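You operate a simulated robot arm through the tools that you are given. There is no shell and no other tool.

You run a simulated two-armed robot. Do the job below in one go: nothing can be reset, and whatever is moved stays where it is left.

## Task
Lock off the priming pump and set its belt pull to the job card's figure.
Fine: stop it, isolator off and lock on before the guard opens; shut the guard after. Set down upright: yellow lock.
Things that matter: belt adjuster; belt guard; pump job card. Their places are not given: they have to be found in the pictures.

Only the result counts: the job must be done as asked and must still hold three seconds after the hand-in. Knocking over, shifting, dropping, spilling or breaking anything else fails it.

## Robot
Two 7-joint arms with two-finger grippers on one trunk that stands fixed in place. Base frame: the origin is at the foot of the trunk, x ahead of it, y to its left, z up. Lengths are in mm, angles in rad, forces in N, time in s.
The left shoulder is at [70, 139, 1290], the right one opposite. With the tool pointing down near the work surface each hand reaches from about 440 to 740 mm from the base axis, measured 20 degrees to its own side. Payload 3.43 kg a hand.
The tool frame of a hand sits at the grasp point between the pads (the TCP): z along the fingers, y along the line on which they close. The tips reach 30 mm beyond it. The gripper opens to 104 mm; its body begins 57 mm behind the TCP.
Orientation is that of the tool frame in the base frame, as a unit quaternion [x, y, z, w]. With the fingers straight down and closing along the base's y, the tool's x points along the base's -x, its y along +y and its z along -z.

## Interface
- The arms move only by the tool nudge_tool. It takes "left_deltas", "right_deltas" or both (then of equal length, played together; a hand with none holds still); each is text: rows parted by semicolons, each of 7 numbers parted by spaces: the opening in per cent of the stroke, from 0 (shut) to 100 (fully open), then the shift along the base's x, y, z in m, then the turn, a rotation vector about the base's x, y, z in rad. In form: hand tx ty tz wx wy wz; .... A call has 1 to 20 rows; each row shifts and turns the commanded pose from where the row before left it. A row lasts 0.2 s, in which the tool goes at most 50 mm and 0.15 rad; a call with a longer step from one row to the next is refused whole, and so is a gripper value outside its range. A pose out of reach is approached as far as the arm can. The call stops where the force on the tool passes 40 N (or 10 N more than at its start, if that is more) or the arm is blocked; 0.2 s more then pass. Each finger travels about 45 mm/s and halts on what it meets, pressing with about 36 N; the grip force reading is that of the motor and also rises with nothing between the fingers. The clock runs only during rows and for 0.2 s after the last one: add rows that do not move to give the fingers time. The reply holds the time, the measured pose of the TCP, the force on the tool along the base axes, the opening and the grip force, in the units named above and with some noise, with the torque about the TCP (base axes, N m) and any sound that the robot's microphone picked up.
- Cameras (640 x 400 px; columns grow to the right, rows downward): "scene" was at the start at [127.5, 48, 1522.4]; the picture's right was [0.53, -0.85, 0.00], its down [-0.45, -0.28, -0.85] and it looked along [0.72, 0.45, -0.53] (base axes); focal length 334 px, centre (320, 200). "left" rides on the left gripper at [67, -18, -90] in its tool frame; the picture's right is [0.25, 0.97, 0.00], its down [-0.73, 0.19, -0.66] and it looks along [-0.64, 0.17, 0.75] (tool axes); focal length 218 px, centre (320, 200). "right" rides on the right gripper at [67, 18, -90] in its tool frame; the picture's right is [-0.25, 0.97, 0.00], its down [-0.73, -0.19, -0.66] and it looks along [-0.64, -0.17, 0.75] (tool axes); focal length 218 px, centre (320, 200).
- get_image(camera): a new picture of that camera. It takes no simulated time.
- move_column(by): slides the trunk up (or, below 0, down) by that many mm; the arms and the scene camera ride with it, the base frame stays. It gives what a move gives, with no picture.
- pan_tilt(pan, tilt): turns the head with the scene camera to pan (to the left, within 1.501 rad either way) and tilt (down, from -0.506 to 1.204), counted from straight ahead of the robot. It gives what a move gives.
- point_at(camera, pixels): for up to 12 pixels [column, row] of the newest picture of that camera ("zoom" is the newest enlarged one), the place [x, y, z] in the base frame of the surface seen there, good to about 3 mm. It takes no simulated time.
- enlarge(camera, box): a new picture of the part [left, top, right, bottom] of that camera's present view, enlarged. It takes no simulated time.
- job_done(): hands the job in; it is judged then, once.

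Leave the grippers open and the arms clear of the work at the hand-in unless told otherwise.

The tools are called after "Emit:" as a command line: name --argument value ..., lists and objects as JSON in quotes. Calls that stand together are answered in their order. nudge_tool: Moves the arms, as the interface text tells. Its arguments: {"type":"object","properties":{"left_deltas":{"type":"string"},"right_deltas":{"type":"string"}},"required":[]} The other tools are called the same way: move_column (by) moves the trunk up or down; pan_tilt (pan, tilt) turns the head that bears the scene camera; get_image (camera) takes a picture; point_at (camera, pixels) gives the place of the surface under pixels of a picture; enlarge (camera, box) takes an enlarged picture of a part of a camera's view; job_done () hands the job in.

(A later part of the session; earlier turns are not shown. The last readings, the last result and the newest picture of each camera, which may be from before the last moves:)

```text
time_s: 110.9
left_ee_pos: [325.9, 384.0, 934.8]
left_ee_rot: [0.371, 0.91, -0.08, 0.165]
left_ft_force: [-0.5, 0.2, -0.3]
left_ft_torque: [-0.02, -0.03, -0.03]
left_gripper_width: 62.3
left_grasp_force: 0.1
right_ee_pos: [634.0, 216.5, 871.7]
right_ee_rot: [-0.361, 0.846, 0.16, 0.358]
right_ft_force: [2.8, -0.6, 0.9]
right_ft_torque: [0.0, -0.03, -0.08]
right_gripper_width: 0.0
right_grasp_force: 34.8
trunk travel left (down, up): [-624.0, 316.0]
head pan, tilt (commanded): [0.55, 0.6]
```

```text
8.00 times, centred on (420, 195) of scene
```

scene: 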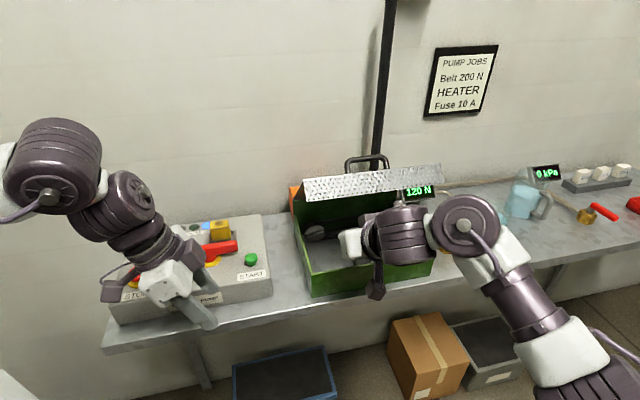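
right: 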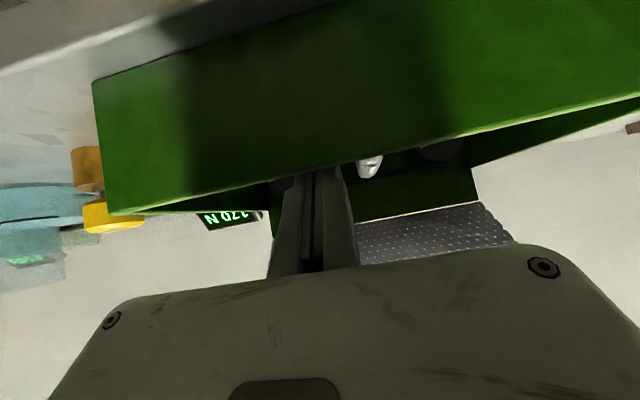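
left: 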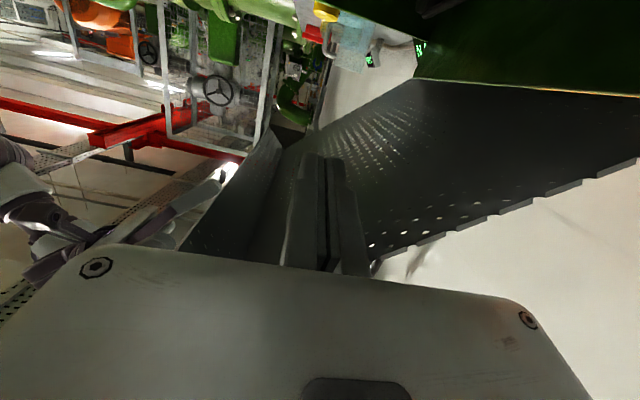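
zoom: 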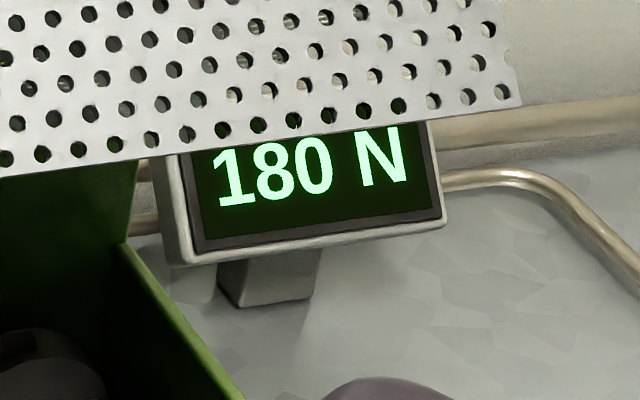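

Still 180 N; the tool has moved only about a millimetre. I'll do two more steps.

Emit:
nudge_tool --right_deltas "0 -0.0015 0.0013 0 0 0 0; 0 -0.0015 0.0013 0 0 0 0"

Emit:
enlarge --camera "scene" --box '[380, 170, 460, 220]'

Emit:
get_image --camera "right"

```text
time_s: 111.5
left_ee_pos: [324.8, 383.0, 935.3]
left_ee_rot: [0.372, 0.91, -0.08, 0.165]
left_ft_force: [0.3, 0.9, 0.3]
left_ft_torque: [0.02, -0.01, 0.0]
left_gripper_width: 62.4
left_grasp_force: 0.0
right_ee_pos: [632.5, 215.6, 871.6]
right_ee_rot: [-0.362, 0.846, 0.156, 0.359]
right_ft_force: [0.0, 0.3, -0.5]
right_ft_torque: [0.0, -0.01, 0.02]
right_gripper_width: 0.2
right_grasp_force: 35.4
trunk travel left (down, up): [-624.0, 316.0]
head pan, tilt (commanded): [0.55, 0.6]
```

```text
8.00 times, centred on (420, 195) of scene
```

zoom: 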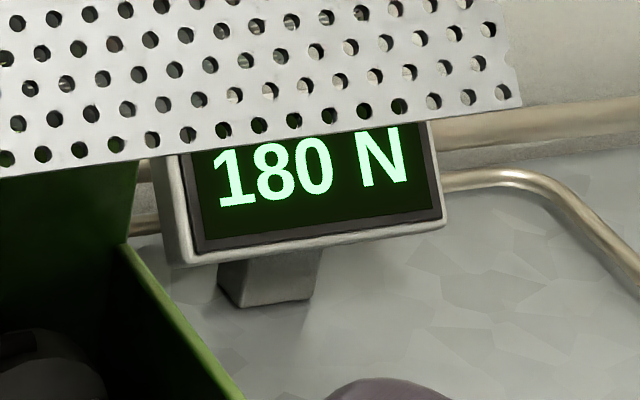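

```text
taken
```

right: 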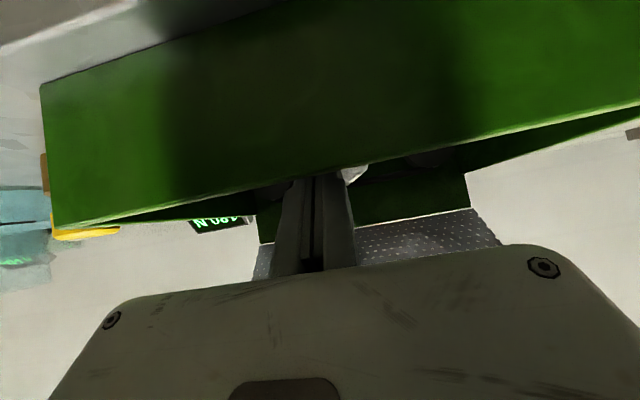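

The tool hardly moves in y, yet the force is near zero. I'll hold a moment to read the settled pose.

Emit:
nudge_tool --right_deltas "0 0 0 0 0 0 0; 0 0 0 0 0 0 0; 0 0 0 0 0 0 0"

Emit:
enlarge --camera "right" --box '[240, 120, 400, 230]'

Emit:
enlarge --camera "scene" --box '[300, 190, 420, 280]'

```text
time_s: 112.3
left_ee_pos: [325.3, 384.3, 934.9]
left_ee_rot: [0.371, 0.91, -0.08, 0.165]
left_ft_force: [-0.1, 0.5, 0.7]
left_ft_torque: [0.02, 0.0, 0.01]
left_gripper_width: 62.4
left_grasp_force: 0.1
right_ee_pos: [632.1, 214.9, 868.3]
right_ee_rot: [-0.361, 0.847, 0.155, 0.358]
right_ft_force: [-0.2, 0.3, -0.8]
right_ft_torque: [-0.01, 0.0, 0.03]
right_gripper_width: 0.2
right_grasp_force: 34.6
trunk travel left (down, up): [-624.0, 316.0]
head pan, tilt (commanded): [0.55, 0.6]
```

```text
3.64 times, centred on (320, 175) of right
```

zoom: 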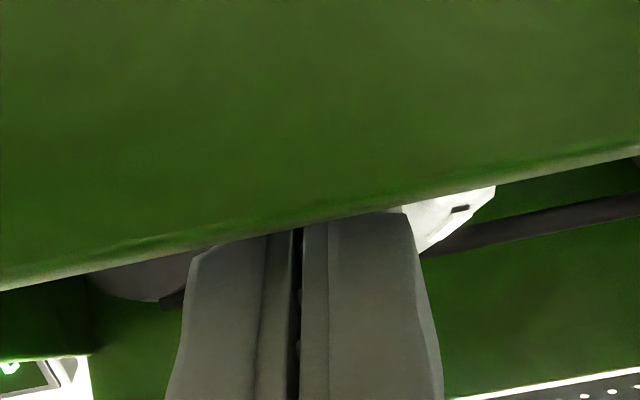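

```text
4.44 times, centred on (360, 235) of scene
```

zoom: 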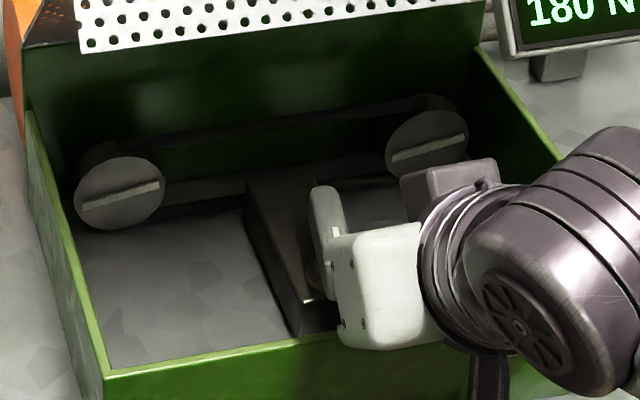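

The tool isn't following although the wrist force is near zero, so some other arm part may be touching something. I'll look at the whole scene.

Emit:
get_image --camera "scene"

Emit:
get_image --camera "left"

```text
taken
```

scene: 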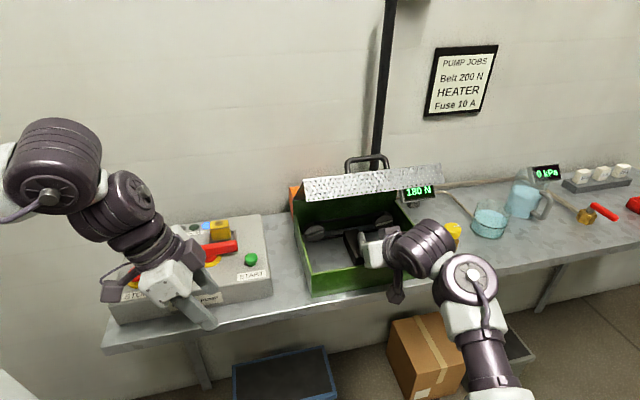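

```text
taken
```

left: 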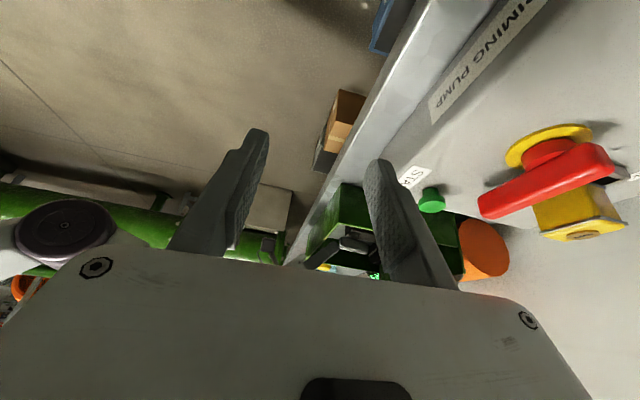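

Nothing obvious is touching. I'll push again in the −u direction with slightly larger steps while lifting 3 mm back to the former height, and watch the response.

Emit:
nudge_tool --right_deltas "0 0 0 0.002 0 0 0; 0 -0.002 0.002 0.001 0 0 0; 0 -0.002 0.002 0 0 0 0; 0 0 0 0 0 0 0"

Emit:
enlarge --camera "scene" --box '[300, 160, 460, 280]'

```text
time_s: 113.3
left_ee_pos: [325.6, 383.6, 936.0]
left_ee_rot: [0.371, 0.91, -0.08, 0.165]
left_ft_force: [-0.1, 0.6, 0.2]
left_ft_torque: [-0.01, 0.04, -0.03]
left_gripper_width: 62.6
left_grasp_force: 0.1
right_ee_pos: [633.6, 213.0, 869.7]
right_ee_rot: [-0.358, 0.849, 0.15, 0.359]
right_ft_force: [-0.4, -0.9, -0.8]
right_ft_torque: [-0.02, 0.04, 0.01]
right_gripper_width: 0.0
right_grasp_force: 34.8
trunk travel left (down, up): [-624.0, 316.0]
head pan, tilt (commanded): [0.55, 0.6]
```

```text
3.33 times, centred on (380, 220) of scene
```

zoom: 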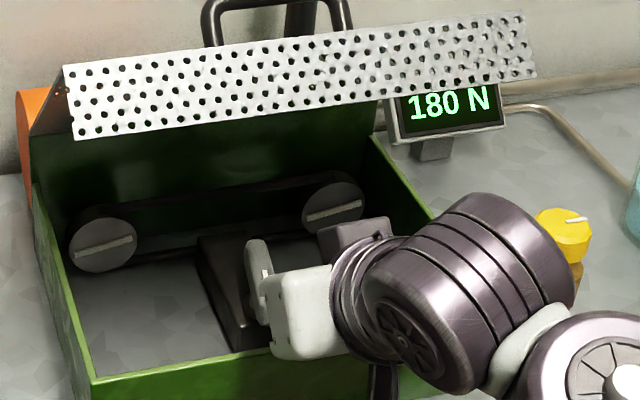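

The arm is drifting rather than tracking, probably because an elbow joint is near its limit in this posture. The bar is now at about 37° and 180 N. I'll retreat to the earlier good posture at (576, 156, 970) and re-approach.

Emit:
nudge_tool --right_deltas "0 0.004 -0.004 0.002 0 0 0; 0 -0.0145 -0.0158 0.021 0 0 0; 0 -0.0145 -0.0158 0.021 0 0 0; 0 -0.0145 -0.0158 0.021 0 0 0; 0 -0.0145 -0.005 0.021 0 0 0; 0 -0.006 0.001 0.01 0 0 0; 0 0 0 0 0 0 0"

Emit:
get_image --camera "scene"

Emit:
get_image --camera "right"

```text
time_s: 113.9
left_ee_pos: [328.2, 386.5, 933.3]
left_ee_rot: [0.373, 0.909, -0.083, 0.165]
left_ft_force: [0.3, -1.2, -0.5]
left_ft_torque: [0.04, -0.06, 0.01]
left_gripper_width: 62.2
left_grasp_force: 0.1
right_ee_pos: [635.5, 173.5, 886.5]
right_ee_rot: [-0.354, 0.851, 0.137, 0.362]
right_ft_force: [5.7, 12.3, 9.3]
right_ft_torque: [-0.94, 0.68, -0.27]
right_gripper_width: 0.0
right_grasp_force: 34.9
trunk travel left (down, up): [-624.0, 316.0]
head pan, tilt (commanded): [0.55, 0.6]
stopped in row 3 (right hand): the force on the tool passed its limit at 106 N (the readings are from after the stop); the commanded pose is now the measured one
```

```text
taken
```

scene: 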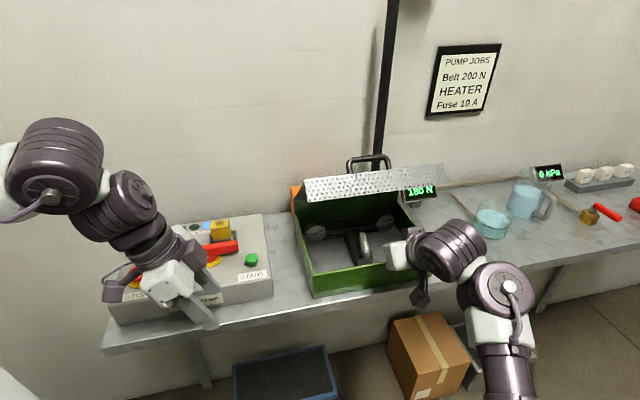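

```text
taken
```

right: 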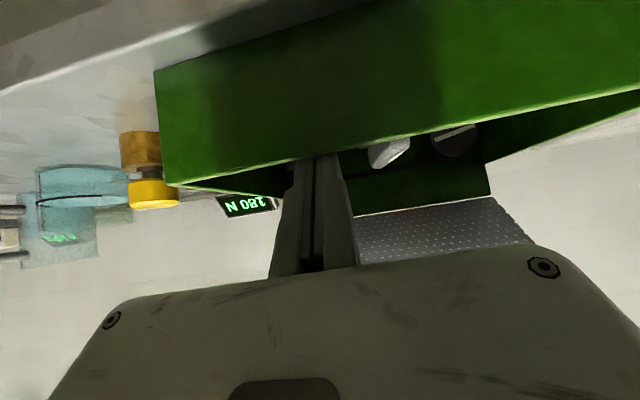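

A sudden contact stopped the move at 106 N, with TCP now at (635, 173, 886). I'll look closely at where the hand touches.

Emit:
enlarge --camera "scene" --box '[290, 170, 460, 310]'

Emit:
enlarge --camera "scene" --box '[370, 200, 550, 400]'

```text
2.86 times, centred on (375, 240) of scene
```

zoom: 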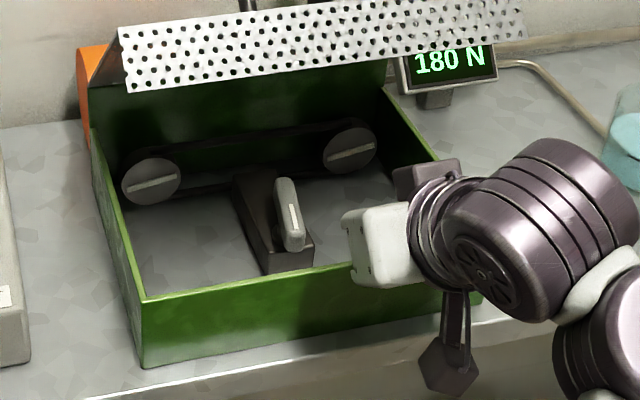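

```text
2.00 times, centred on (460, 300) of scene
```

zoom: 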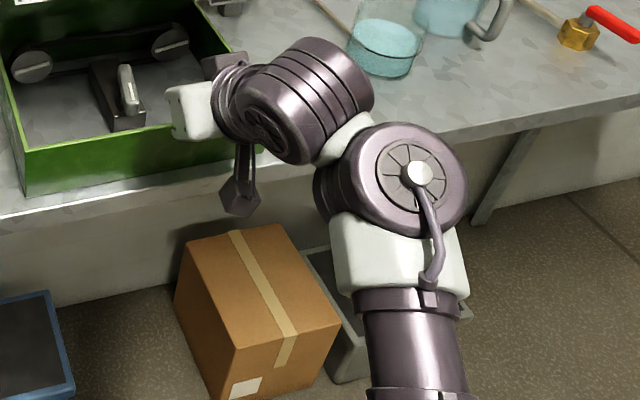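

The hand is lying low over the guard's front wall and tracking poorly in this posture. I'll lift straight up in small steps first.

Emit:
nudge_tool --right_deltas "0 0 0 0.008 0 0 0; 0 0 0 0.01 0 0 0; 0 0 0 0.01 0 0 0; 0 0 0 0.01 0 0 0; 0 0 0 0 0 0 0"

Emit:
enlarge --camera "scene" --box '[290, 170, 460, 310]'

```text
time_s: 114.2
left_ee_pos: [327.8, 381.2, 935.7]
left_ee_rot: [0.374, 0.909, -0.08, 0.164]
left_ft_force: [-0.9, 0.4, 0.6]
left_ft_torque: [-0.05, -0.01, -0.03]
left_gripper_width: 62.4
left_grasp_force: 0.0
right_ee_pos: [634.9, 168.8, 889.1]
right_ee_rot: [-0.352, 0.85, 0.138, 0.368]
right_ft_force: [16.4, 8.0, 6.9]
right_ft_torque: [0.16, -0.38, -0.08]
right_gripper_width: 0.0
right_grasp_force: 34.6
trunk travel left (down, up): [-624.0, 316.0]
head pan, tilt (commanded): [0.55, 0.6]
stopped in row 1 (right hand): the force on the tool passed its limit at 62 N (the readings are from after the stop); the commanded pose is now the measured one
```

```text
2.86 times, centred on (375, 240) of scene
```

zoom: 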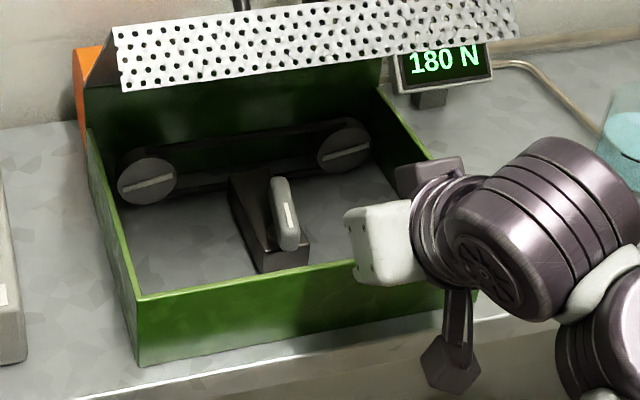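

The force on the tool points away from the wall (+v, up), so the hand's underside is resting on the wall's inner top edge. I'll move it inward and up with a small step and see the response.

Emit:
nudge_tool --right_deltas "0 0.003 0.006 0.004 0 0 0; 0 0 0 0 0 0 0"

Emit:
enlarge --camera "scene" --box '[290, 170, 460, 310]'

```text
time_s: 114.8
left_ee_pos: [325.8, 381.6, 935.2]
left_ee_rot: [0.373, 0.91, -0.08, 0.165]
left_ft_force: [0.4, 0.1, 0.3]
left_ft_torque: [0.01, 0.01, 0.0]
left_gripper_width: 62.4
left_grasp_force: 0.0
right_ee_pos: [636.1, 173.3, 892.0]
right_ee_rot: [-0.353, 0.851, 0.136, 0.365]
right_ft_force: [-0.4, -0.1, -0.3]
right_ft_torque: [-0.01, 0.01, 0.01]
right_gripper_width: 0.1
right_grasp_force: 34.4
trunk travel left (down, up): [-624.0, 316.0]
head pan, tilt (commanded): [0.55, 0.6]
```

```text
2.86 times, centred on (375, 240) of scene
```

zoom: 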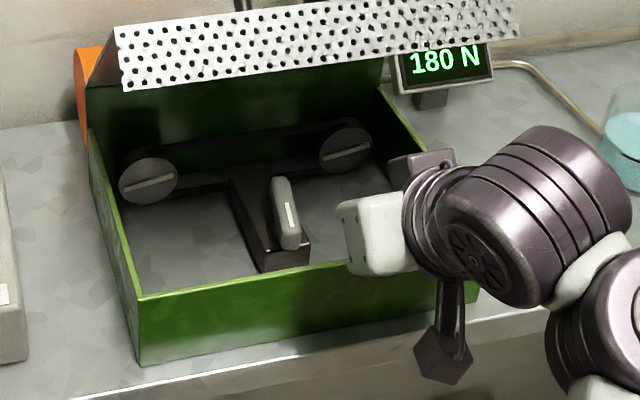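

Free again with zero force. Now I'll lift in 5 mm steps.

Emit:
nudge_tool --right_deltas "0 0.001 0.002 0.005 0 0 0; 0 0 0 0.006 0 0 0; 0 0 0 0.006 0 0 0; 0 0 0 0 0 0 0"

Emit:
get_image --camera "scene"

```text
time_s: 115.8
left_ee_pos: [326.3, 380.5, 935.6]
left_ee_rot: [0.374, 0.909, -0.081, 0.165]
left_ft_force: [0.0, -0.5, 0.1]
left_ft_torque: [-0.03, 0.0, -0.01]
left_gripper_width: 62.5
left_grasp_force: 0.1
right_ee_pos: [643.4, 164.6, 903.5]
right_ee_rot: [-0.349, 0.854, 0.127, 0.364]
right_ft_force: [0.8, 0.4, 1.2]
right_ft_torque: [0.01, 0.03, -0.01]
right_gripper_width: 0.0
right_grasp_force: 34.7
trunk travel left (down, up): [-624.0, 316.0]
head pan, tilt (commanded): [0.55, 0.6]
```

```text
taken
```

scene: 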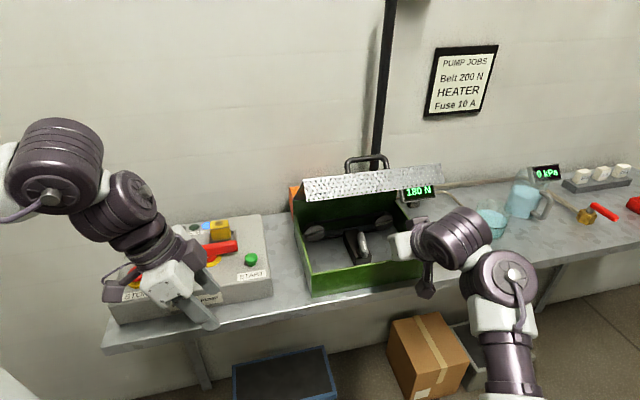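

The arm slides to the right as it rises. I'll go with that: up and to the right (−y) until it is well clear of the guard.

Emit:
nudge_tool --right_deltas "0 0 -0.006 0.012 0 0 0; 0 0 -0.008 0.012 0 0 0; 0 -0.005 -0.012 0.012 0 0 0; 0 -0.005 -0.015 0.012 0 0 0; 0 -0.01 -0.015 0.012 0 0 0; 0 -0.01 -0.015 0.012 0 0 0; 0 -0.01 -0.015 0.012 0 0 0; 0 0 0 0 0 0 0"

Emit:
get_image --camera "scene"

```text
time_s: 117.6
left_ee_pos: [325.3, 381.1, 935.7]
left_ee_rot: [0.374, 0.909, -0.079, 0.165]
left_ft_force: [0.2, -0.2, -0.4]
left_ft_torque: [0.0, 0.0, 0.0]
left_gripper_width: 62.6
left_grasp_force: 0.1
right_ee_pos: [643.6, 108.5, 968.0]
right_ee_rot: [-0.349, 0.853, 0.131, 0.365]
right_ft_force: [-0.5, -0.5, 1.1]
right_ft_torque: [0.01, -0.02, 0.02]
right_gripper_width: 0.0
right_grasp_force: 34.3
right hand out of reach, approached as far as the arm can: row 5, 6, 7
trunk travel left (down, up): [-624.0, 316.0]
head pan, tilt (commanded): [0.55, 0.6]
```

```text
taken
```

scene: 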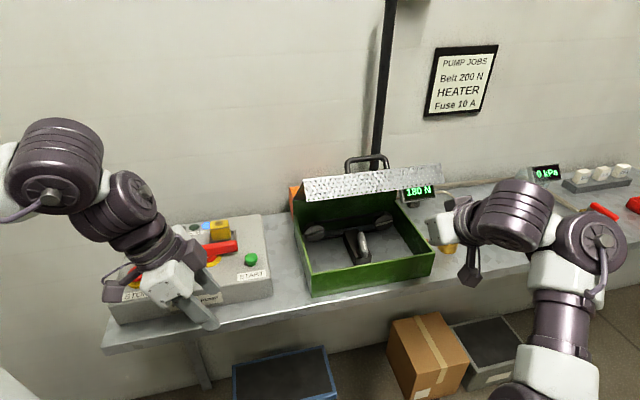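

The hand is clear of the guard and the display reads 180 N. I'll untilt the wrist to tool-down here to get out of the awkward posture, rising a little.

Emit:
nudge_tool --right_deltas "0 -0.003 -0.01 0.006 -0.0926 0.0926 0; 0 -0.003 -0.01 0.006 -0.0926 0.0926 0; 0 -0.005 -0.01 0.006 -0.0926 0.0926 0; 0 -0.005 -0.01 0.006 -0.0926 0.0926 0; 0 -0.008 -0.01 0.006 -0.0926 0.0926 0; 0 -0.01 -0.01 0.006 -0.0926 0.0926 0; 0 0 0 0 0 0 0"

Emit:
get_image --camera "scene"

```text
time_s: 119.2
left_ee_pos: [326.6, 380.6, 936.6]
left_ee_rot: [0.373, 0.909, -0.081, 0.165]
left_ft_force: [0.0, -0.4, -0.6]
left_ft_torque: [0.02, 0.02, -0.03]
left_gripper_width: 62.4
left_grasp_force: 0.0
right_ee_pos: [627.1, 67.0, 997.8]
right_ee_rot: [-0.388, 0.921, -0.009, 0.011]
right_ft_force: [-1.1, 0.3, -0.4]
right_ft_torque: [0.04, 0.01, 0.01]
right_gripper_width: 0.0
right_grasp_force: 34.6
right hand out of reach, approached as far as the arm can: row 1, 2
trunk travel left (down, up): [-624.0, 316.0]
head pan, tilt (commanded): [0.55, 0.6]
```

```text
taken
```

scene: 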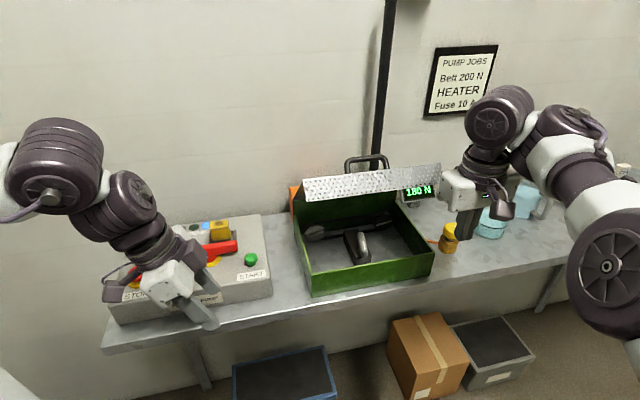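

Now I understand the block: the gripper body was pressing on the guard's front wall. The bar is now near the arm's natural heading, so I'll grip it by its sides and turn it. First I'll measure its current heading.

Emit:
enlarge --camera "scene" --box '[335, 220, 395, 270]'

Emit:
point_at --camera "zoom" --pixels '[[265, 105], [275, 150], [285, 200], [290, 250], [292, 180], [300, 225], [250, 120], [265, 255], [305, 260], [255, 200], [240, 280], [300, 290]]'

```text
8.00 times, centred on (365, 245) of scene
```

zoom: 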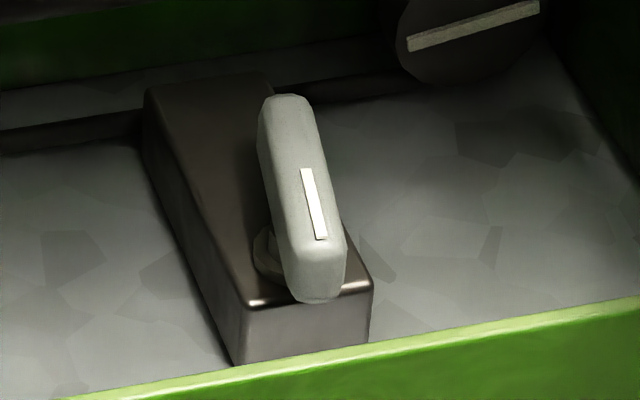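

```text
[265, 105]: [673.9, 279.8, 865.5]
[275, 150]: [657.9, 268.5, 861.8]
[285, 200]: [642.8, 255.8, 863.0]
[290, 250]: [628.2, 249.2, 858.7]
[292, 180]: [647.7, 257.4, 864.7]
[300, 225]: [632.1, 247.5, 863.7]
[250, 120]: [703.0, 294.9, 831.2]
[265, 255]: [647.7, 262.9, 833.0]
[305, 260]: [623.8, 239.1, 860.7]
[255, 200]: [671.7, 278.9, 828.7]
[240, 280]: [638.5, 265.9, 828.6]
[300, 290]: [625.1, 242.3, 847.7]
```

The bar heading is now about 37°, and about 17° should give 200 N. I'll come round with the tool heading at 37°, tilted 45°, fingers about 45 mm open, to a pre-grasp point.

Emit:
nudge_tool --right_deltas "20 -0.022 0.02 0 0 0 -0.051; 43 -0.022 0.02 0 0 0 -0.051; 43 -0.022 0.02 0 0 0 -0.05; 43 0.007 0.013 -0.009 0.0788 -0.1046 0; 43 0.007 0.013 -0.009 0.0788 -0.1046 0; 43 0.007 0.013 -0.009 0.0788 -0.1046 0; 43 0.007 0.013 -0.009 0.0788 -0.1046 0; 43 0.007 0.013 -0.009 0.0788 -0.1046 0; 43 0.007 0.013 -0.009 0.0788 -0.1046 0; 43 0 0 0 0 0 0"

Emit:
get_image --camera "scene"

Emit:
get_image --camera "right"

```text
time_s: 121.4
left_ee_pos: [326.3, 381.7, 936.3]
left_ee_rot: [0.373, 0.91, -0.08, 0.165]
left_ft_force: [0.4, -0.9, 1.2]
left_ft_torque: [0.01, 0.0, -0.03]
left_gripper_width: 62.5
left_grasp_force: 0.0
right_ee_pos: [652.6, 166.9, 989.7]
right_ee_rot: [-0.297, 0.898, 0.086, 0.313]
right_ft_force: [0.7, 0.1, 0.4]
right_ft_torque: [0.04, 0.01, 0.0]
right_gripper_width: 44.9
right_grasp_force: 0.1
right hand out of reach, approached as far as the arm can: row 2, 3, 5, 6, 7
trunk travel left (down, up): [-624.0, 316.0]
head pan, tilt (commanded): [0.55, 0.6]
```

```text
taken
```

scene: 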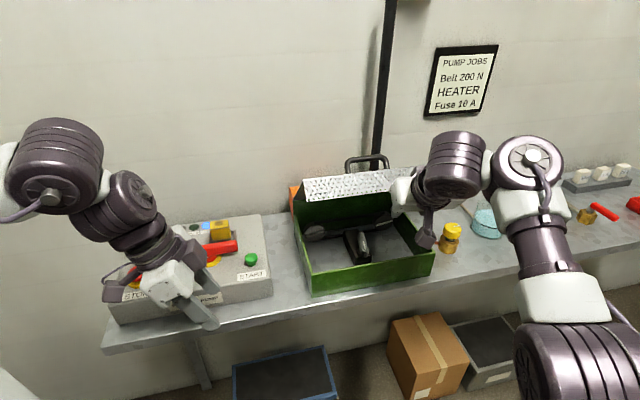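

```text
taken
```

right: 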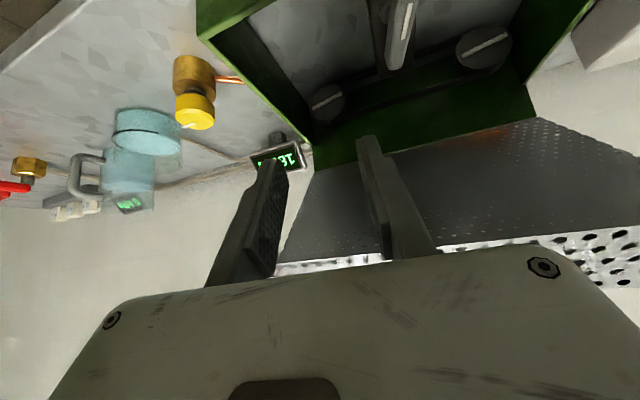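

The arm drifted again, to (653, 167, 990), because the posture at this trunk height isn't the good one. I'll back the hand out to the front right, untilt, then raise the trunk and repeat the approach path that worked before.

Emit:
nudge_tool --right_deltas "43 -0.002 -0.016 0 -0.0788 0.1046 0; 43 -0.004 -0.016 0 -0.0788 0.1046 0; 43 -0.004 -0.016 0 -0.0788 0.1046 0; 43 -0.005 -0.016 0 -0.0788 0.1046 0; 43 -0.005 -0.018 0 -0.0788 0.1046 0; 43 -0.005 -0.018 0 -0.03 0.04 0; 43 0 0 0 0 0 0"

Emit:
get_image --camera "scene"

```text
time_s: 123.0
left_ee_pos: [326.6, 380.3, 935.6]
left_ee_rot: [0.373, 0.909, -0.081, 0.166]
left_ft_force: [0.8, 0.7, 0.1]
left_ft_torque: [-0.02, -0.02, 0.03]
left_gripper_width: 62.4
left_grasp_force: 0.0
right_ee_pos: [627.7, 66.6, 989.8]
right_ee_rot: [-0.319, 0.947, -0.024, -0.016]
right_ft_force: [-0.2, -0.1, 0.3]
right_ft_torque: [-0.03, -0.02, -0.01]
right_gripper_width: 44.9
right_grasp_force: 0.0
trunk travel left (down, up): [-624.0, 316.0]
head pan, tilt (commanded): [0.55, 0.6]
```

```text
taken
```

scene: 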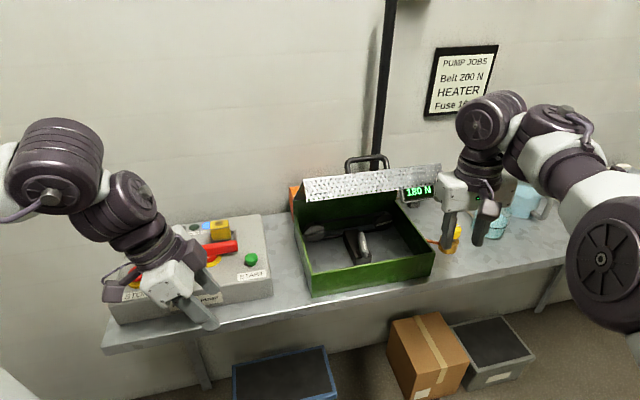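

Back at (628, 67, 990) with tool down. Now I'll raise the column by 160 mm to repeat the good approach.

Emit:
move_column --by 160

Emit:
nudge_tool --right_deltas "43 -0.02 -0.02 0.005 0 0 0.03; 43 -0.02 -0.02 0.005 0 0 0.03; 43 -0.02 -0.02 0.005 0 0 0.03; 43 -0.02 -0.02 0.01 0 0 0.03; 43 -0.02 -0.02 0.01 0 0 0.03; 43 -0.02 -0.012 0.01 0 0 0; 43 0 0 0 0 0 0"

Emit:
get_image --camera "scene"

```text
time_s: 124.8
left_ee_pos: [326.1, 381.8, 1095.5]
left_ee_rot: [0.373, 0.91, -0.08, 0.165]
left_ft_force: [0.5, 0.6, 0.0]
left_ft_torque: [-0.01, 0.0, 0.0]
left_gripper_width: 62.5
left_grasp_force: 0.1
right_ee_pos: [628.1, 67.9, 1148.8]
right_ee_rot: [-0.319, 0.947, -0.023, -0.015]
right_ft_force: [-0.4, -0.9, 0.8]
right_ft_torque: [-0.01, 0.0, 0.02]
right_gripper_width: 44.6
right_grasp_force: 0.0
trunk travel left (down, up): [-784.0, 156.0]
head pan, tilt (commanded): [0.55, 0.6]
```

```text
time_s: 126.4
left_ee_pos: [326.4, 380.9, 1096.6]
left_ee_rot: [0.373, 0.91, -0.08, 0.165]
left_ft_force: [-0.5, -1.0, 0.7]
left_ft_torque: [-0.02, -0.04, -0.01]
left_gripper_width: 62.5
left_grasp_force: 0.1
right_ee_pos: [623.5, 0.9, 1137.5]
right_ee_rot: [-0.389, 0.921, -0.025, -0.013]
right_ft_force: [0.0, 0.1, -0.2]
right_ft_torque: [0.02, 0.0, 0.02]
right_gripper_width: 44.8
right_grasp_force: 0.0
right hand out of reach, approached as far as the arm can: row 2, 3, 4, 5, 6
trunk travel left (down, up): [-784.0, 156.0]
head pan, tilt (commanded): [0.55, 0.6]
```

```text
taken
```

scene: 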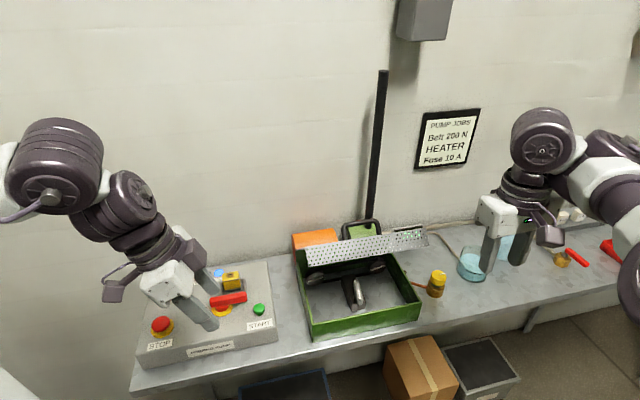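

It resists moving back at this height. I'll try going back and down together.

Emit:
nudge_tool --right_deltas "43 -0.015 -0.005 -0.02 0 0 0; 43 -0.015 -0.005 -0.02 0 0 0; 43 -0.02 -0.005 -0.02 0 0 0; 43 -0.02 -0.005 -0.02 0 0 0; 43 -0.02 0 0 0 0 0; 43 -0.02 0 0 0 0 0; 43 0 0 0 0 0 0"

Emit:
get_image --camera "scene"

```text
time_s: 128.0
left_ee_pos: [325.5, 381.3, 1095.7]
left_ee_rot: [0.374, 0.909, -0.08, 0.165]
left_ft_force: [0.0, -0.5, 0.3]
left_ft_torque: [-0.04, 0.01, 0.02]
left_gripper_width: 62.4
left_grasp_force: 0.1
right_ee_pos: [619.2, -3.9, 1066.6]
right_ee_rot: [-0.39, 0.921, -0.026, -0.013]
right_ft_force: [-0.5, -0.7, -0.1]
right_ft_torque: [-0.01, -0.03, 0.0]
right_gripper_width: 44.6
right_grasp_force: 0.0
right hand out of reach, approached as far as the arm can: row 1, 2, 3, 4, 5, 6
trunk travel left (down, up): [-784.0, 156.0]
head pan, tilt (commanded): [0.55, 0.6]
```

```text
taken
```

scene: 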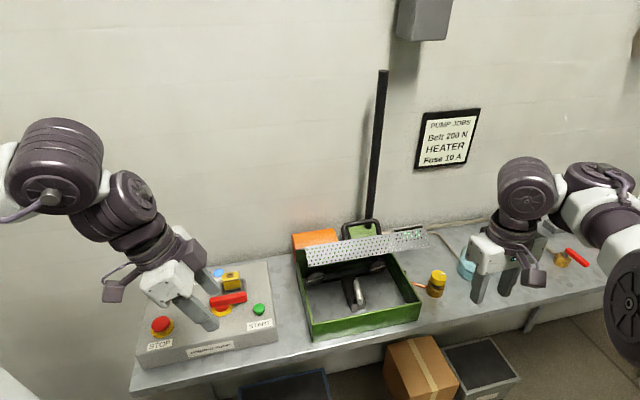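

The right arm is stuck near full stretch, but the left hand can finish this. The bar's far end must move away from the left hand, so I can poke it with the left fingertips pointing along +x. First I'll straighten the left wrist to yaw 0, tool down, near (380, 480).

Emit:
nudge_tool --left_deltas "0 0.012 0.03 -0.008 0.0877 0.0877 0; 0 0.012 0.03 -0.008 0.0877 0.0877 0; 0 0.012 0.03 -0.008 0.0877 0.0877 0; 0 0.005 0.005 0 0 0 0.1295; 0 0.005 0.005 0 0 0 0.1295; 0 0 0 0 0 0 0.1295; 0 0 0 0 0 0 0.1295; 0 0 0 0 0 0 0.1295; 0 0 0 0 0 0 0.1295; 0 0 0 0 0 0 0"

Emit:
get_image --camera "scene"

```text
time_s: 130.2
left_ee_pos: [372.8, 481.3, 1071.7]
left_ee_rot: [-0.001, 1.0, -0.01, -0.002]
left_ft_force: [0.2, 0.0, -0.1]
left_ft_torque: [0.0, 0.01, -0.01]
left_gripper_width: 0.0
left_grasp_force: 34.9
left hand out of reach, approached as far as the arm can: row 1
right_ee_pos: [619.1, -3.1, 1064.5]
right_ee_rot: [-0.389, 0.921, -0.025, -0.015]
right_ft_force: [-0.8, 0.3, -0.1]
right_ft_torque: [0.03, 0.01, -0.03]
right_gripper_width: 44.8
right_grasp_force: 0.0
trunk travel left (down, up): [-784.0, 156.0]
head pan, tilt (commanded): [0.55, 0.6]
```

```text
taken
```

scene: 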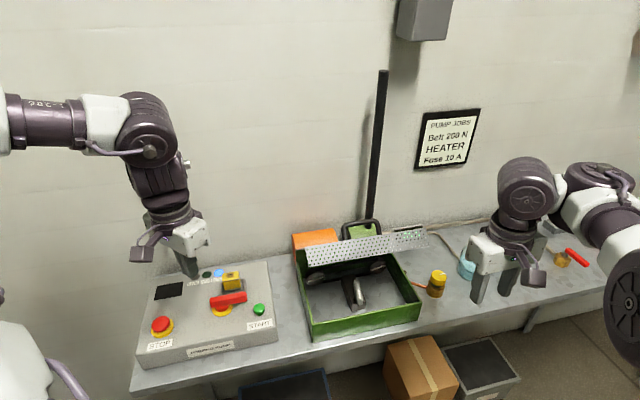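

The left hand is straight at (373, 481, 1072). There isn't enough room under the lid at 47° for this poke, so I'll first open the lid further with the left hand, with the trunk 150 mm lower for reach. I'll raise the left hand 150 mm, then lower the column by the same.

Emit:
nudge_tool --left_deltas "0 0 0 0.04 0 0 0; 0 0 0 0.04 0 0 0; 0 0 0 0.04 0 0 0; 0 0 0 0.03 0 0 0; 0 0 0 0 0 0 0"

Emit:
move_column --by -150

Emit:
get_image --camera "scene"

```text
time_s: 131.4
left_ee_pos: [373.7, 482.1, 1220.1]
left_ee_rot: [-0.001, 1.0, -0.01, -0.003]
left_ft_force: [-0.1, 0.2, -0.1]
left_ft_torque: [-0.02, 0.02, 0.03]
left_gripper_width: 0.1
left_grasp_force: 34.9
right_ee_pos: [619.6, -3.0, 1066.1]
right_ee_rot: [-0.389, 0.921, -0.025, -0.015]
right_ft_force: [-0.5, -1.4, -0.4]
right_ft_torque: [-0.02, -0.01, -0.03]
right_gripper_width: 44.6
right_grasp_force: 0.1
trunk travel left (down, up): [-784.0, 156.0]
head pan, tilt (commanded): [0.55, 0.6]
```

```text
time_s: 133.2
left_ee_pos: [373.7, 482.1, 1071.1]
left_ee_rot: [-0.001, 1.0, -0.01, -0.002]
left_ft_force: [0.5, -1.7, -0.3]
left_ft_torque: [-0.02, -0.03, -0.02]
left_gripper_width: 0.0
left_grasp_force: 34.9
right_ee_pos: [619.6, -3.0, 917.0]
right_ee_rot: [-0.389, 0.921, -0.025, -0.014]
right_ft_force: [0.1, 0.2, -0.1]
right_ft_torque: [0.0, 0.0, 0.01]
right_gripper_width: 44.7
right_grasp_force: 0.0
trunk travel left (down, up): [-634.0, 306.0]
head pan, tilt (commanded): [0.55, 0.6]
```

```text
taken
```

scene: 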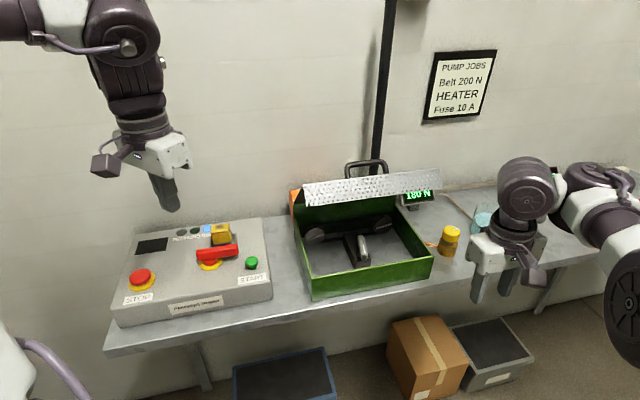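

Everything looks undisturbed. Now I'll turn the left wrist to point along the bench again, yaw −45° then tilt 80°.

Emit:
nudge_tool --left_deltas "0 0.002 0.005 0 0 0 -0.131; 0 0.002 0.005 0 0 0 -0.131; 0 0.002 0.005 0 0 0 -0.131; 0 0.002 0.005 0 0 0 -0.131; 0 0.002 0.005 0 0 0 -0.131; 0 0.002 0.005 0 0 0 -0.131; 0 0 0 0 -0.09 -0.09 0; 0 0 0 0 -0.09 -0.09 0; 0 0 0 0 -0.09 -0.09 0; 0 0 0 0 -0.09 -0.09 0; 0 0 0 0 -0.09 -0.09 0; 0 0 0 0 -0.09 -0.09 0; 0 0 0 0 -0.09 -0.09 0; 0 0 0 0 -0.09 -0.09 0; 0 0 0 0 -0.09 -0.09 0; 0 0 0 0 -0.09 -0.09 0; 0 0 0 0 -0.09 -0.09 0; 0 0 0 0 0 0 0"

Emit:
get_image --camera "scene"

```text
time_s: 137.0
left_ee_pos: [385.5, 510.5, 1069.5]
left_ee_rot: [0.298, 0.705, -0.253, 0.592]
left_ft_force: [-0.2, 0.6, 0.8]
left_ft_torque: [-0.01, 0.0, 0.0]
left_gripper_width: 0.0
left_grasp_force: 35.0
right_ee_pos: [619.6, -3.8, 916.4]
right_ee_rot: [-0.389, 0.921, -0.025, -0.014]
right_ft_force: [-0.4, -0.8, -0.1]
right_ft_torque: [-0.02, -0.02, -0.06]
right_gripper_width: 44.6
right_grasp_force: 0.0
trunk travel left (down, up): [-634.0, 306.0]
head pan, tilt (commanded): [0.55, 0.6]
```

```text
taken
```

scene: 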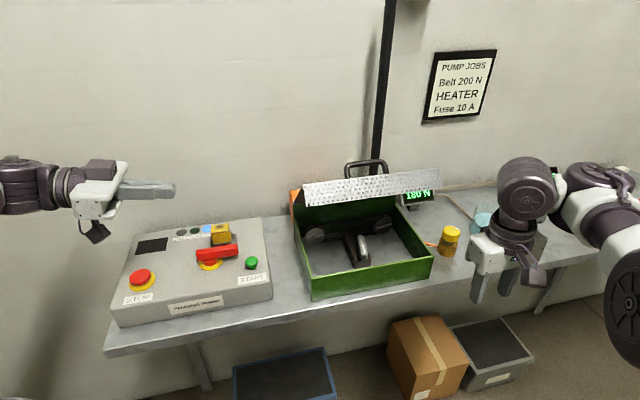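

No limit flags. I'll approach the lid's left edge and slide under it along the same path as before.

Emit:
nudge_tool --left_deltas "0 0.0233 -0.0187 -0.017 0 0 0; 0 0.0233 -0.0187 -0.017 0 0 0; 0 0.0233 -0.0187 -0.017 0 0 0; 0 0.0233 -0.0187 -0.017 0 0 0; 0 0.0233 -0.0187 -0.017 0 0 0; 0 0.0212 -0.0212 -0.002 0 0 0; 0 0.0212 -0.0212 -0.002 0 0 0; 0 0.0212 -0.0212 0 0 0 0; 0 0.0212 -0.0212 0 0 0 0; 0 0 0 0 0 0 0"

Emit:
get_image --camera "left"

Emit:
enlarge --camera "scene" --box '[200, 130, 460, 320]'

```text
time_s: 139.2
left_ee_pos: [586.0, 331.4, 983.6]
left_ee_rot: [0.297, 0.705, -0.252, 0.592]
left_ft_force: [-0.8, 0.3, 0.3]
left_ft_torque: [-0.03, -0.05, 0.02]
left_gripper_width: 0.2
left_grasp_force: 35.2
right_ee_pos: [619.0, -3.6, 916.6]
right_ee_rot: [-0.389, 0.921, -0.025, -0.014]
right_ft_force: [1.3, -0.1, 0.3]
right_ft_torque: [-0.01, 0.01, 0.01]
right_gripper_width: 44.8
right_grasp_force: 0.1
trunk travel left (down, up): [-634.0, 306.0]
head pan, tilt (commanded): [0.55, 0.6]
```

```text
taken
```

left: 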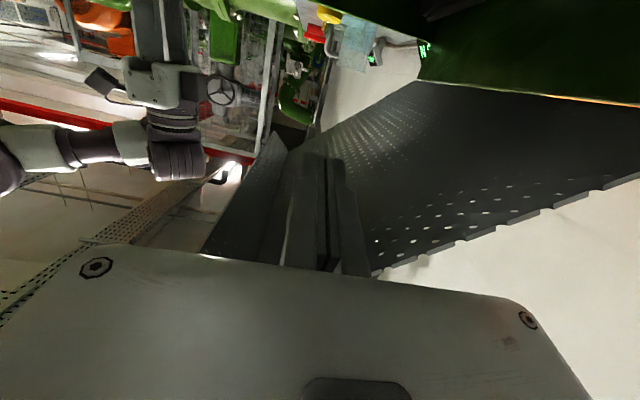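

```text
2.11 times, centred on (330, 225) of scene
```

zoom: 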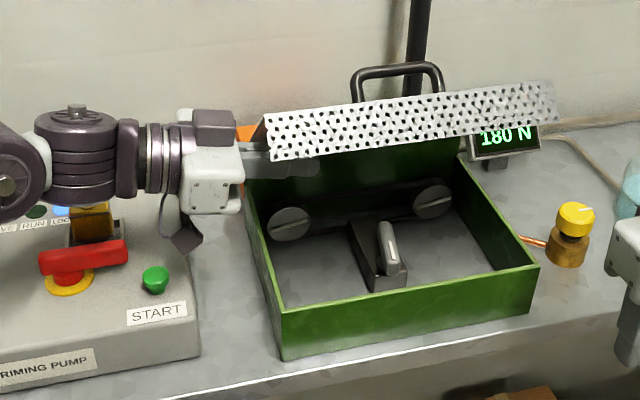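

Fingers are in place under the lid. I'll push it up and back along the hinge arc, starting with about 20°.

Emit:
nudge_tool --left_deltas "0 0.0036 0.0036 0.0062 0 0 0; 0 0.0036 0.0036 0.0062 0 0 0; 0 0.0037 0.0037 0.0062 0 0 0; 0 0.0042 0.0042 0.0053 0 0 0; 0 0.0043 0.0043 0.0053 0 0 0; 0 0.0043 0.0043 0.0053 0 0 0"

Emit:
get_image --camera "scene"

```text
time_s: 140.6
left_ee_pos: [611.4, 356.3, 1015.3]
left_ee_rot: [0.299, 0.705, -0.254, 0.592]
left_ft_force: [0.2, 0.2, -0.9]
left_ft_torque: [-0.04, 0.0, 0.04]
left_gripper_width: 0.0
left_grasp_force: 34.8
right_ee_pos: [619.4, -3.4, 914.8]
right_ee_rot: [-0.39, 0.921, -0.025, -0.015]
right_ft_force: [0.7, 1.0, 0.3]
right_ft_torque: [0.0, 0.02, 0.0]
right_gripper_width: 44.7
right_grasp_force: 0.0
trunk travel left (down, up): [-634.0, 306.0]
head pan, tilt (commanded): [0.55, 0.6]
```

```text
taken
```

scene: 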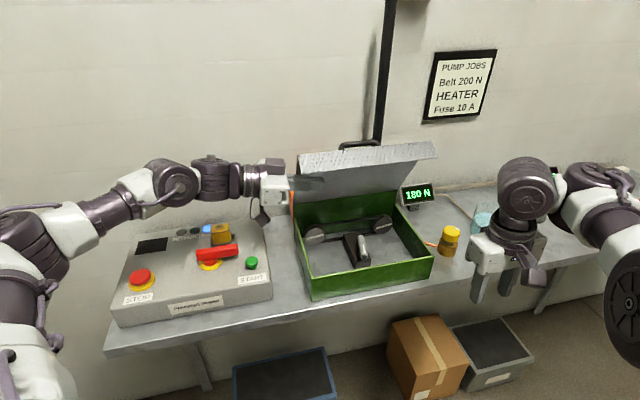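

The lid rises nicely to about 65°, and the display is fully visible at 180 N. I'll push about 15–20° more.

Emit:
nudge_tool --left_deltas "0 0.0048 0.0048 0.0042 0 0 0; 0 0.0048 0.0048 0.0042 0 0 0; 0 0.0048 0.0048 0.0042 0 0 0; 0 0.0052 0.0052 0.003 0 0 0; 0 0.0052 0.0052 0.003 0 0 0; 0 0.0052 0.0052 0.003 0 0 0"

Emit:
get_image --camera "scene"

Emit:
get_image --camera "left"

```text
time_s: 142.0
left_ee_pos: [639.8, 386.7, 1038.1]
left_ee_rot: [0.298, 0.705, -0.253, 0.591]
left_ft_force: [-0.5, -1.2, -1.1]
left_ft_torque: [0.0, 0.01, 0.04]
left_gripper_width: 0.0
left_grasp_force: 34.2
right_ee_pos: [619.6, -4.1, 915.6]
right_ee_rot: [-0.389, 0.921, -0.025, -0.015]
right_ft_force: [-0.8, 0.3, -0.2]
right_ft_torque: [0.02, 0.03, 0.0]
right_gripper_width: 44.9
right_grasp_force: 0.0
trunk travel left (down, up): [-634.0, 306.0]
head pan, tilt (commanded): [0.55, 0.6]
```

```text
taken
```

scene: 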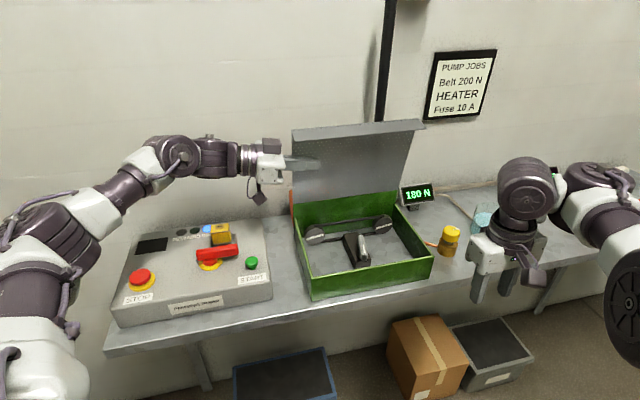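

```text
taken
```

left: 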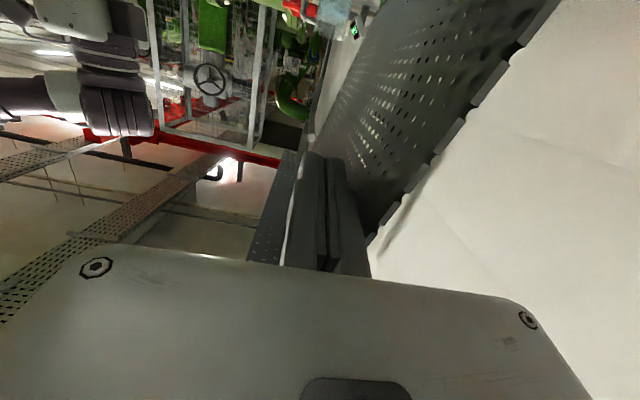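

The lid now stands at about 85°. I'll withdraw the left hand along the bench, then turn it to yaw 0.

Emit:
nudge_tool --left_deltas "0 -0.004 -0.004 -0.004 0 0 0; 0 -0.005 -0.005 -0.004 0 0 0; 0 -0.0283 0.0283 0 0 0 0; 0 -0.0283 0.0283 0 0 0 0; 0 -0.0283 0.0283 0 0 0 0; 0 -0.0283 0.0283 0.005 0 0 0; 0 -0.0283 0.025 0.005 0 0 0; 0 -0.0283 0.01 0.01 0 0 0; 0 -0.03 0 0.01 0 0 0; 0 -0.03 0 0.01 0.09 0.09 0; 0 -0.02 0 0 0.09 0.09 0; 0 0 0 0 0.09 0.09 0; 0 0 0 0 0.09 0.09 0; 0 0 0 0 0 0 0"

Emit:
get_image --camera "scene"

```text
time_s: 145.0
left_ee_pos: [387.7, 512.3, 1054.4]
left_ee_rot: [0.348, 0.832, -0.173, 0.395]
left_ft_force: [0.2, 0.3, 0.0]
left_ft_torque: [-0.02, 0.0, 0.02]
left_gripper_width: 0.0
left_grasp_force: 34.9
left hand out of reach, approached as far as the arm can: row 13
right_ee_pos: [619.3, -3.7, 916.6]
right_ee_rot: [-0.389, 0.921, -0.026, -0.015]
right_ft_force: [-0.2, 0.0, -0.7]
right_ft_torque: [0.0, -0.04, -0.06]
right_gripper_width: 44.8
right_grasp_force: 0.0
trunk travel left (down, up): [-634.0, 306.0]
head pan, tilt (commanded): [0.55, 0.6]
```

```text
taken
```

scene: 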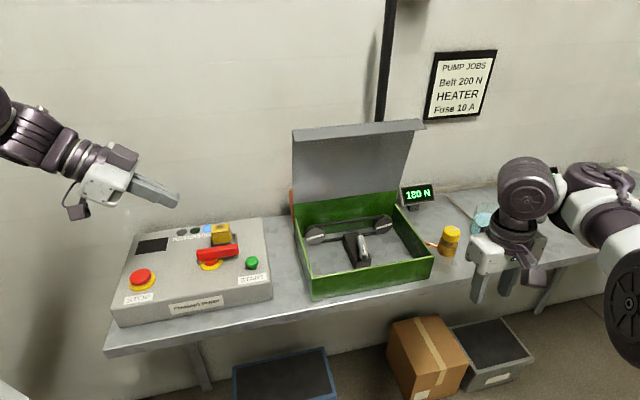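

The lid holds at about 85°. Now I'll bring the left hand round to heading −30° with 38° tilt, over the guard, to (621, 319, 968).

Emit:
nudge_tool --left_deltas "0 0.02 -0.02 -0.005 0 0 0.131; 0 0.02 -0.02 -0.005 0 0 0.131; 0 0.03 -0.025 -0.01 0.0568 0.0983 0; 0 0.03 -0.025 -0.01 0.0568 0.0983 0; 0 0.035 -0.03 -0.012 0 0 0; 0 0.035 -0.03 -0.012 0 0 0; 0 0.035 -0.03 -0.012 0 0 0; 0 0.028 -0.013 -0.02 0 0 0; 0 0 0 0 0 0 0"

Emit:
get_image --camera "scene"

Emit:
get_image --camera "left"

```text
time_s: 147.0
left_ee_pos: [621.0, 316.9, 969.7]
left_ee_rot: [0.247, 0.913, -0.093, 0.312]
left_ft_force: [-1.1, -0.4, 0.2]
left_ft_torque: [0.01, -0.02, 0.0]
left_gripper_width: 0.2
left_grasp_force: 34.9
right_ee_pos: [618.9, -3.6, 915.2]
right_ee_rot: [-0.39, 0.921, -0.025, -0.014]
right_ft_force: [0.2, -0.1, 0.4]
right_ft_torque: [0.04, -0.04, -0.03]
right_gripper_width: 44.9
right_grasp_force: 0.0
trunk travel left (down, up): [-634.0, 306.0]
head pan, tilt (commanded): [0.55, 0.6]
```

```text
taken
```

scene: 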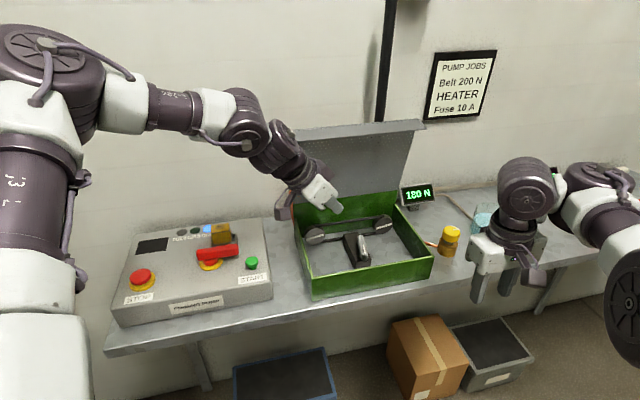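

```text
taken
```

left: 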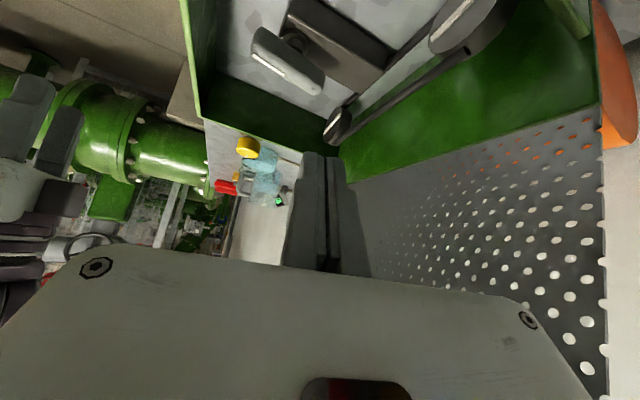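

The left hand is well placed with no limit flags, and its camera sees the T-bar at (287, 60). I'll measure the bar from this view.

Emit:
enlarge --camera "left" --box '[230, 10, 350, 110]'

Emit:
point_at --camera "left" --pixels '[[258, 33], [275, 48], [290, 62], [305, 75], [318, 88], [280, 68], [300, 80], [295, 52], [310, 62]]'

```text
4.00 times, centred on (290, 60) of left
```

zoom: 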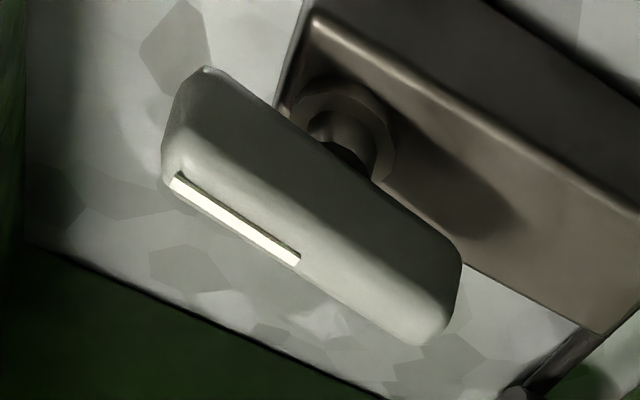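

```text
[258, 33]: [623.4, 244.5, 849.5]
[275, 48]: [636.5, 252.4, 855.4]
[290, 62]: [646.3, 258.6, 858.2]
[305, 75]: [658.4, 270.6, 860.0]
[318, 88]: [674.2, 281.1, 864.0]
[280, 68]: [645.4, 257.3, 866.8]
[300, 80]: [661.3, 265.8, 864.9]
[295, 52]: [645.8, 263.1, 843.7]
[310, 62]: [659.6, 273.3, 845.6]
```

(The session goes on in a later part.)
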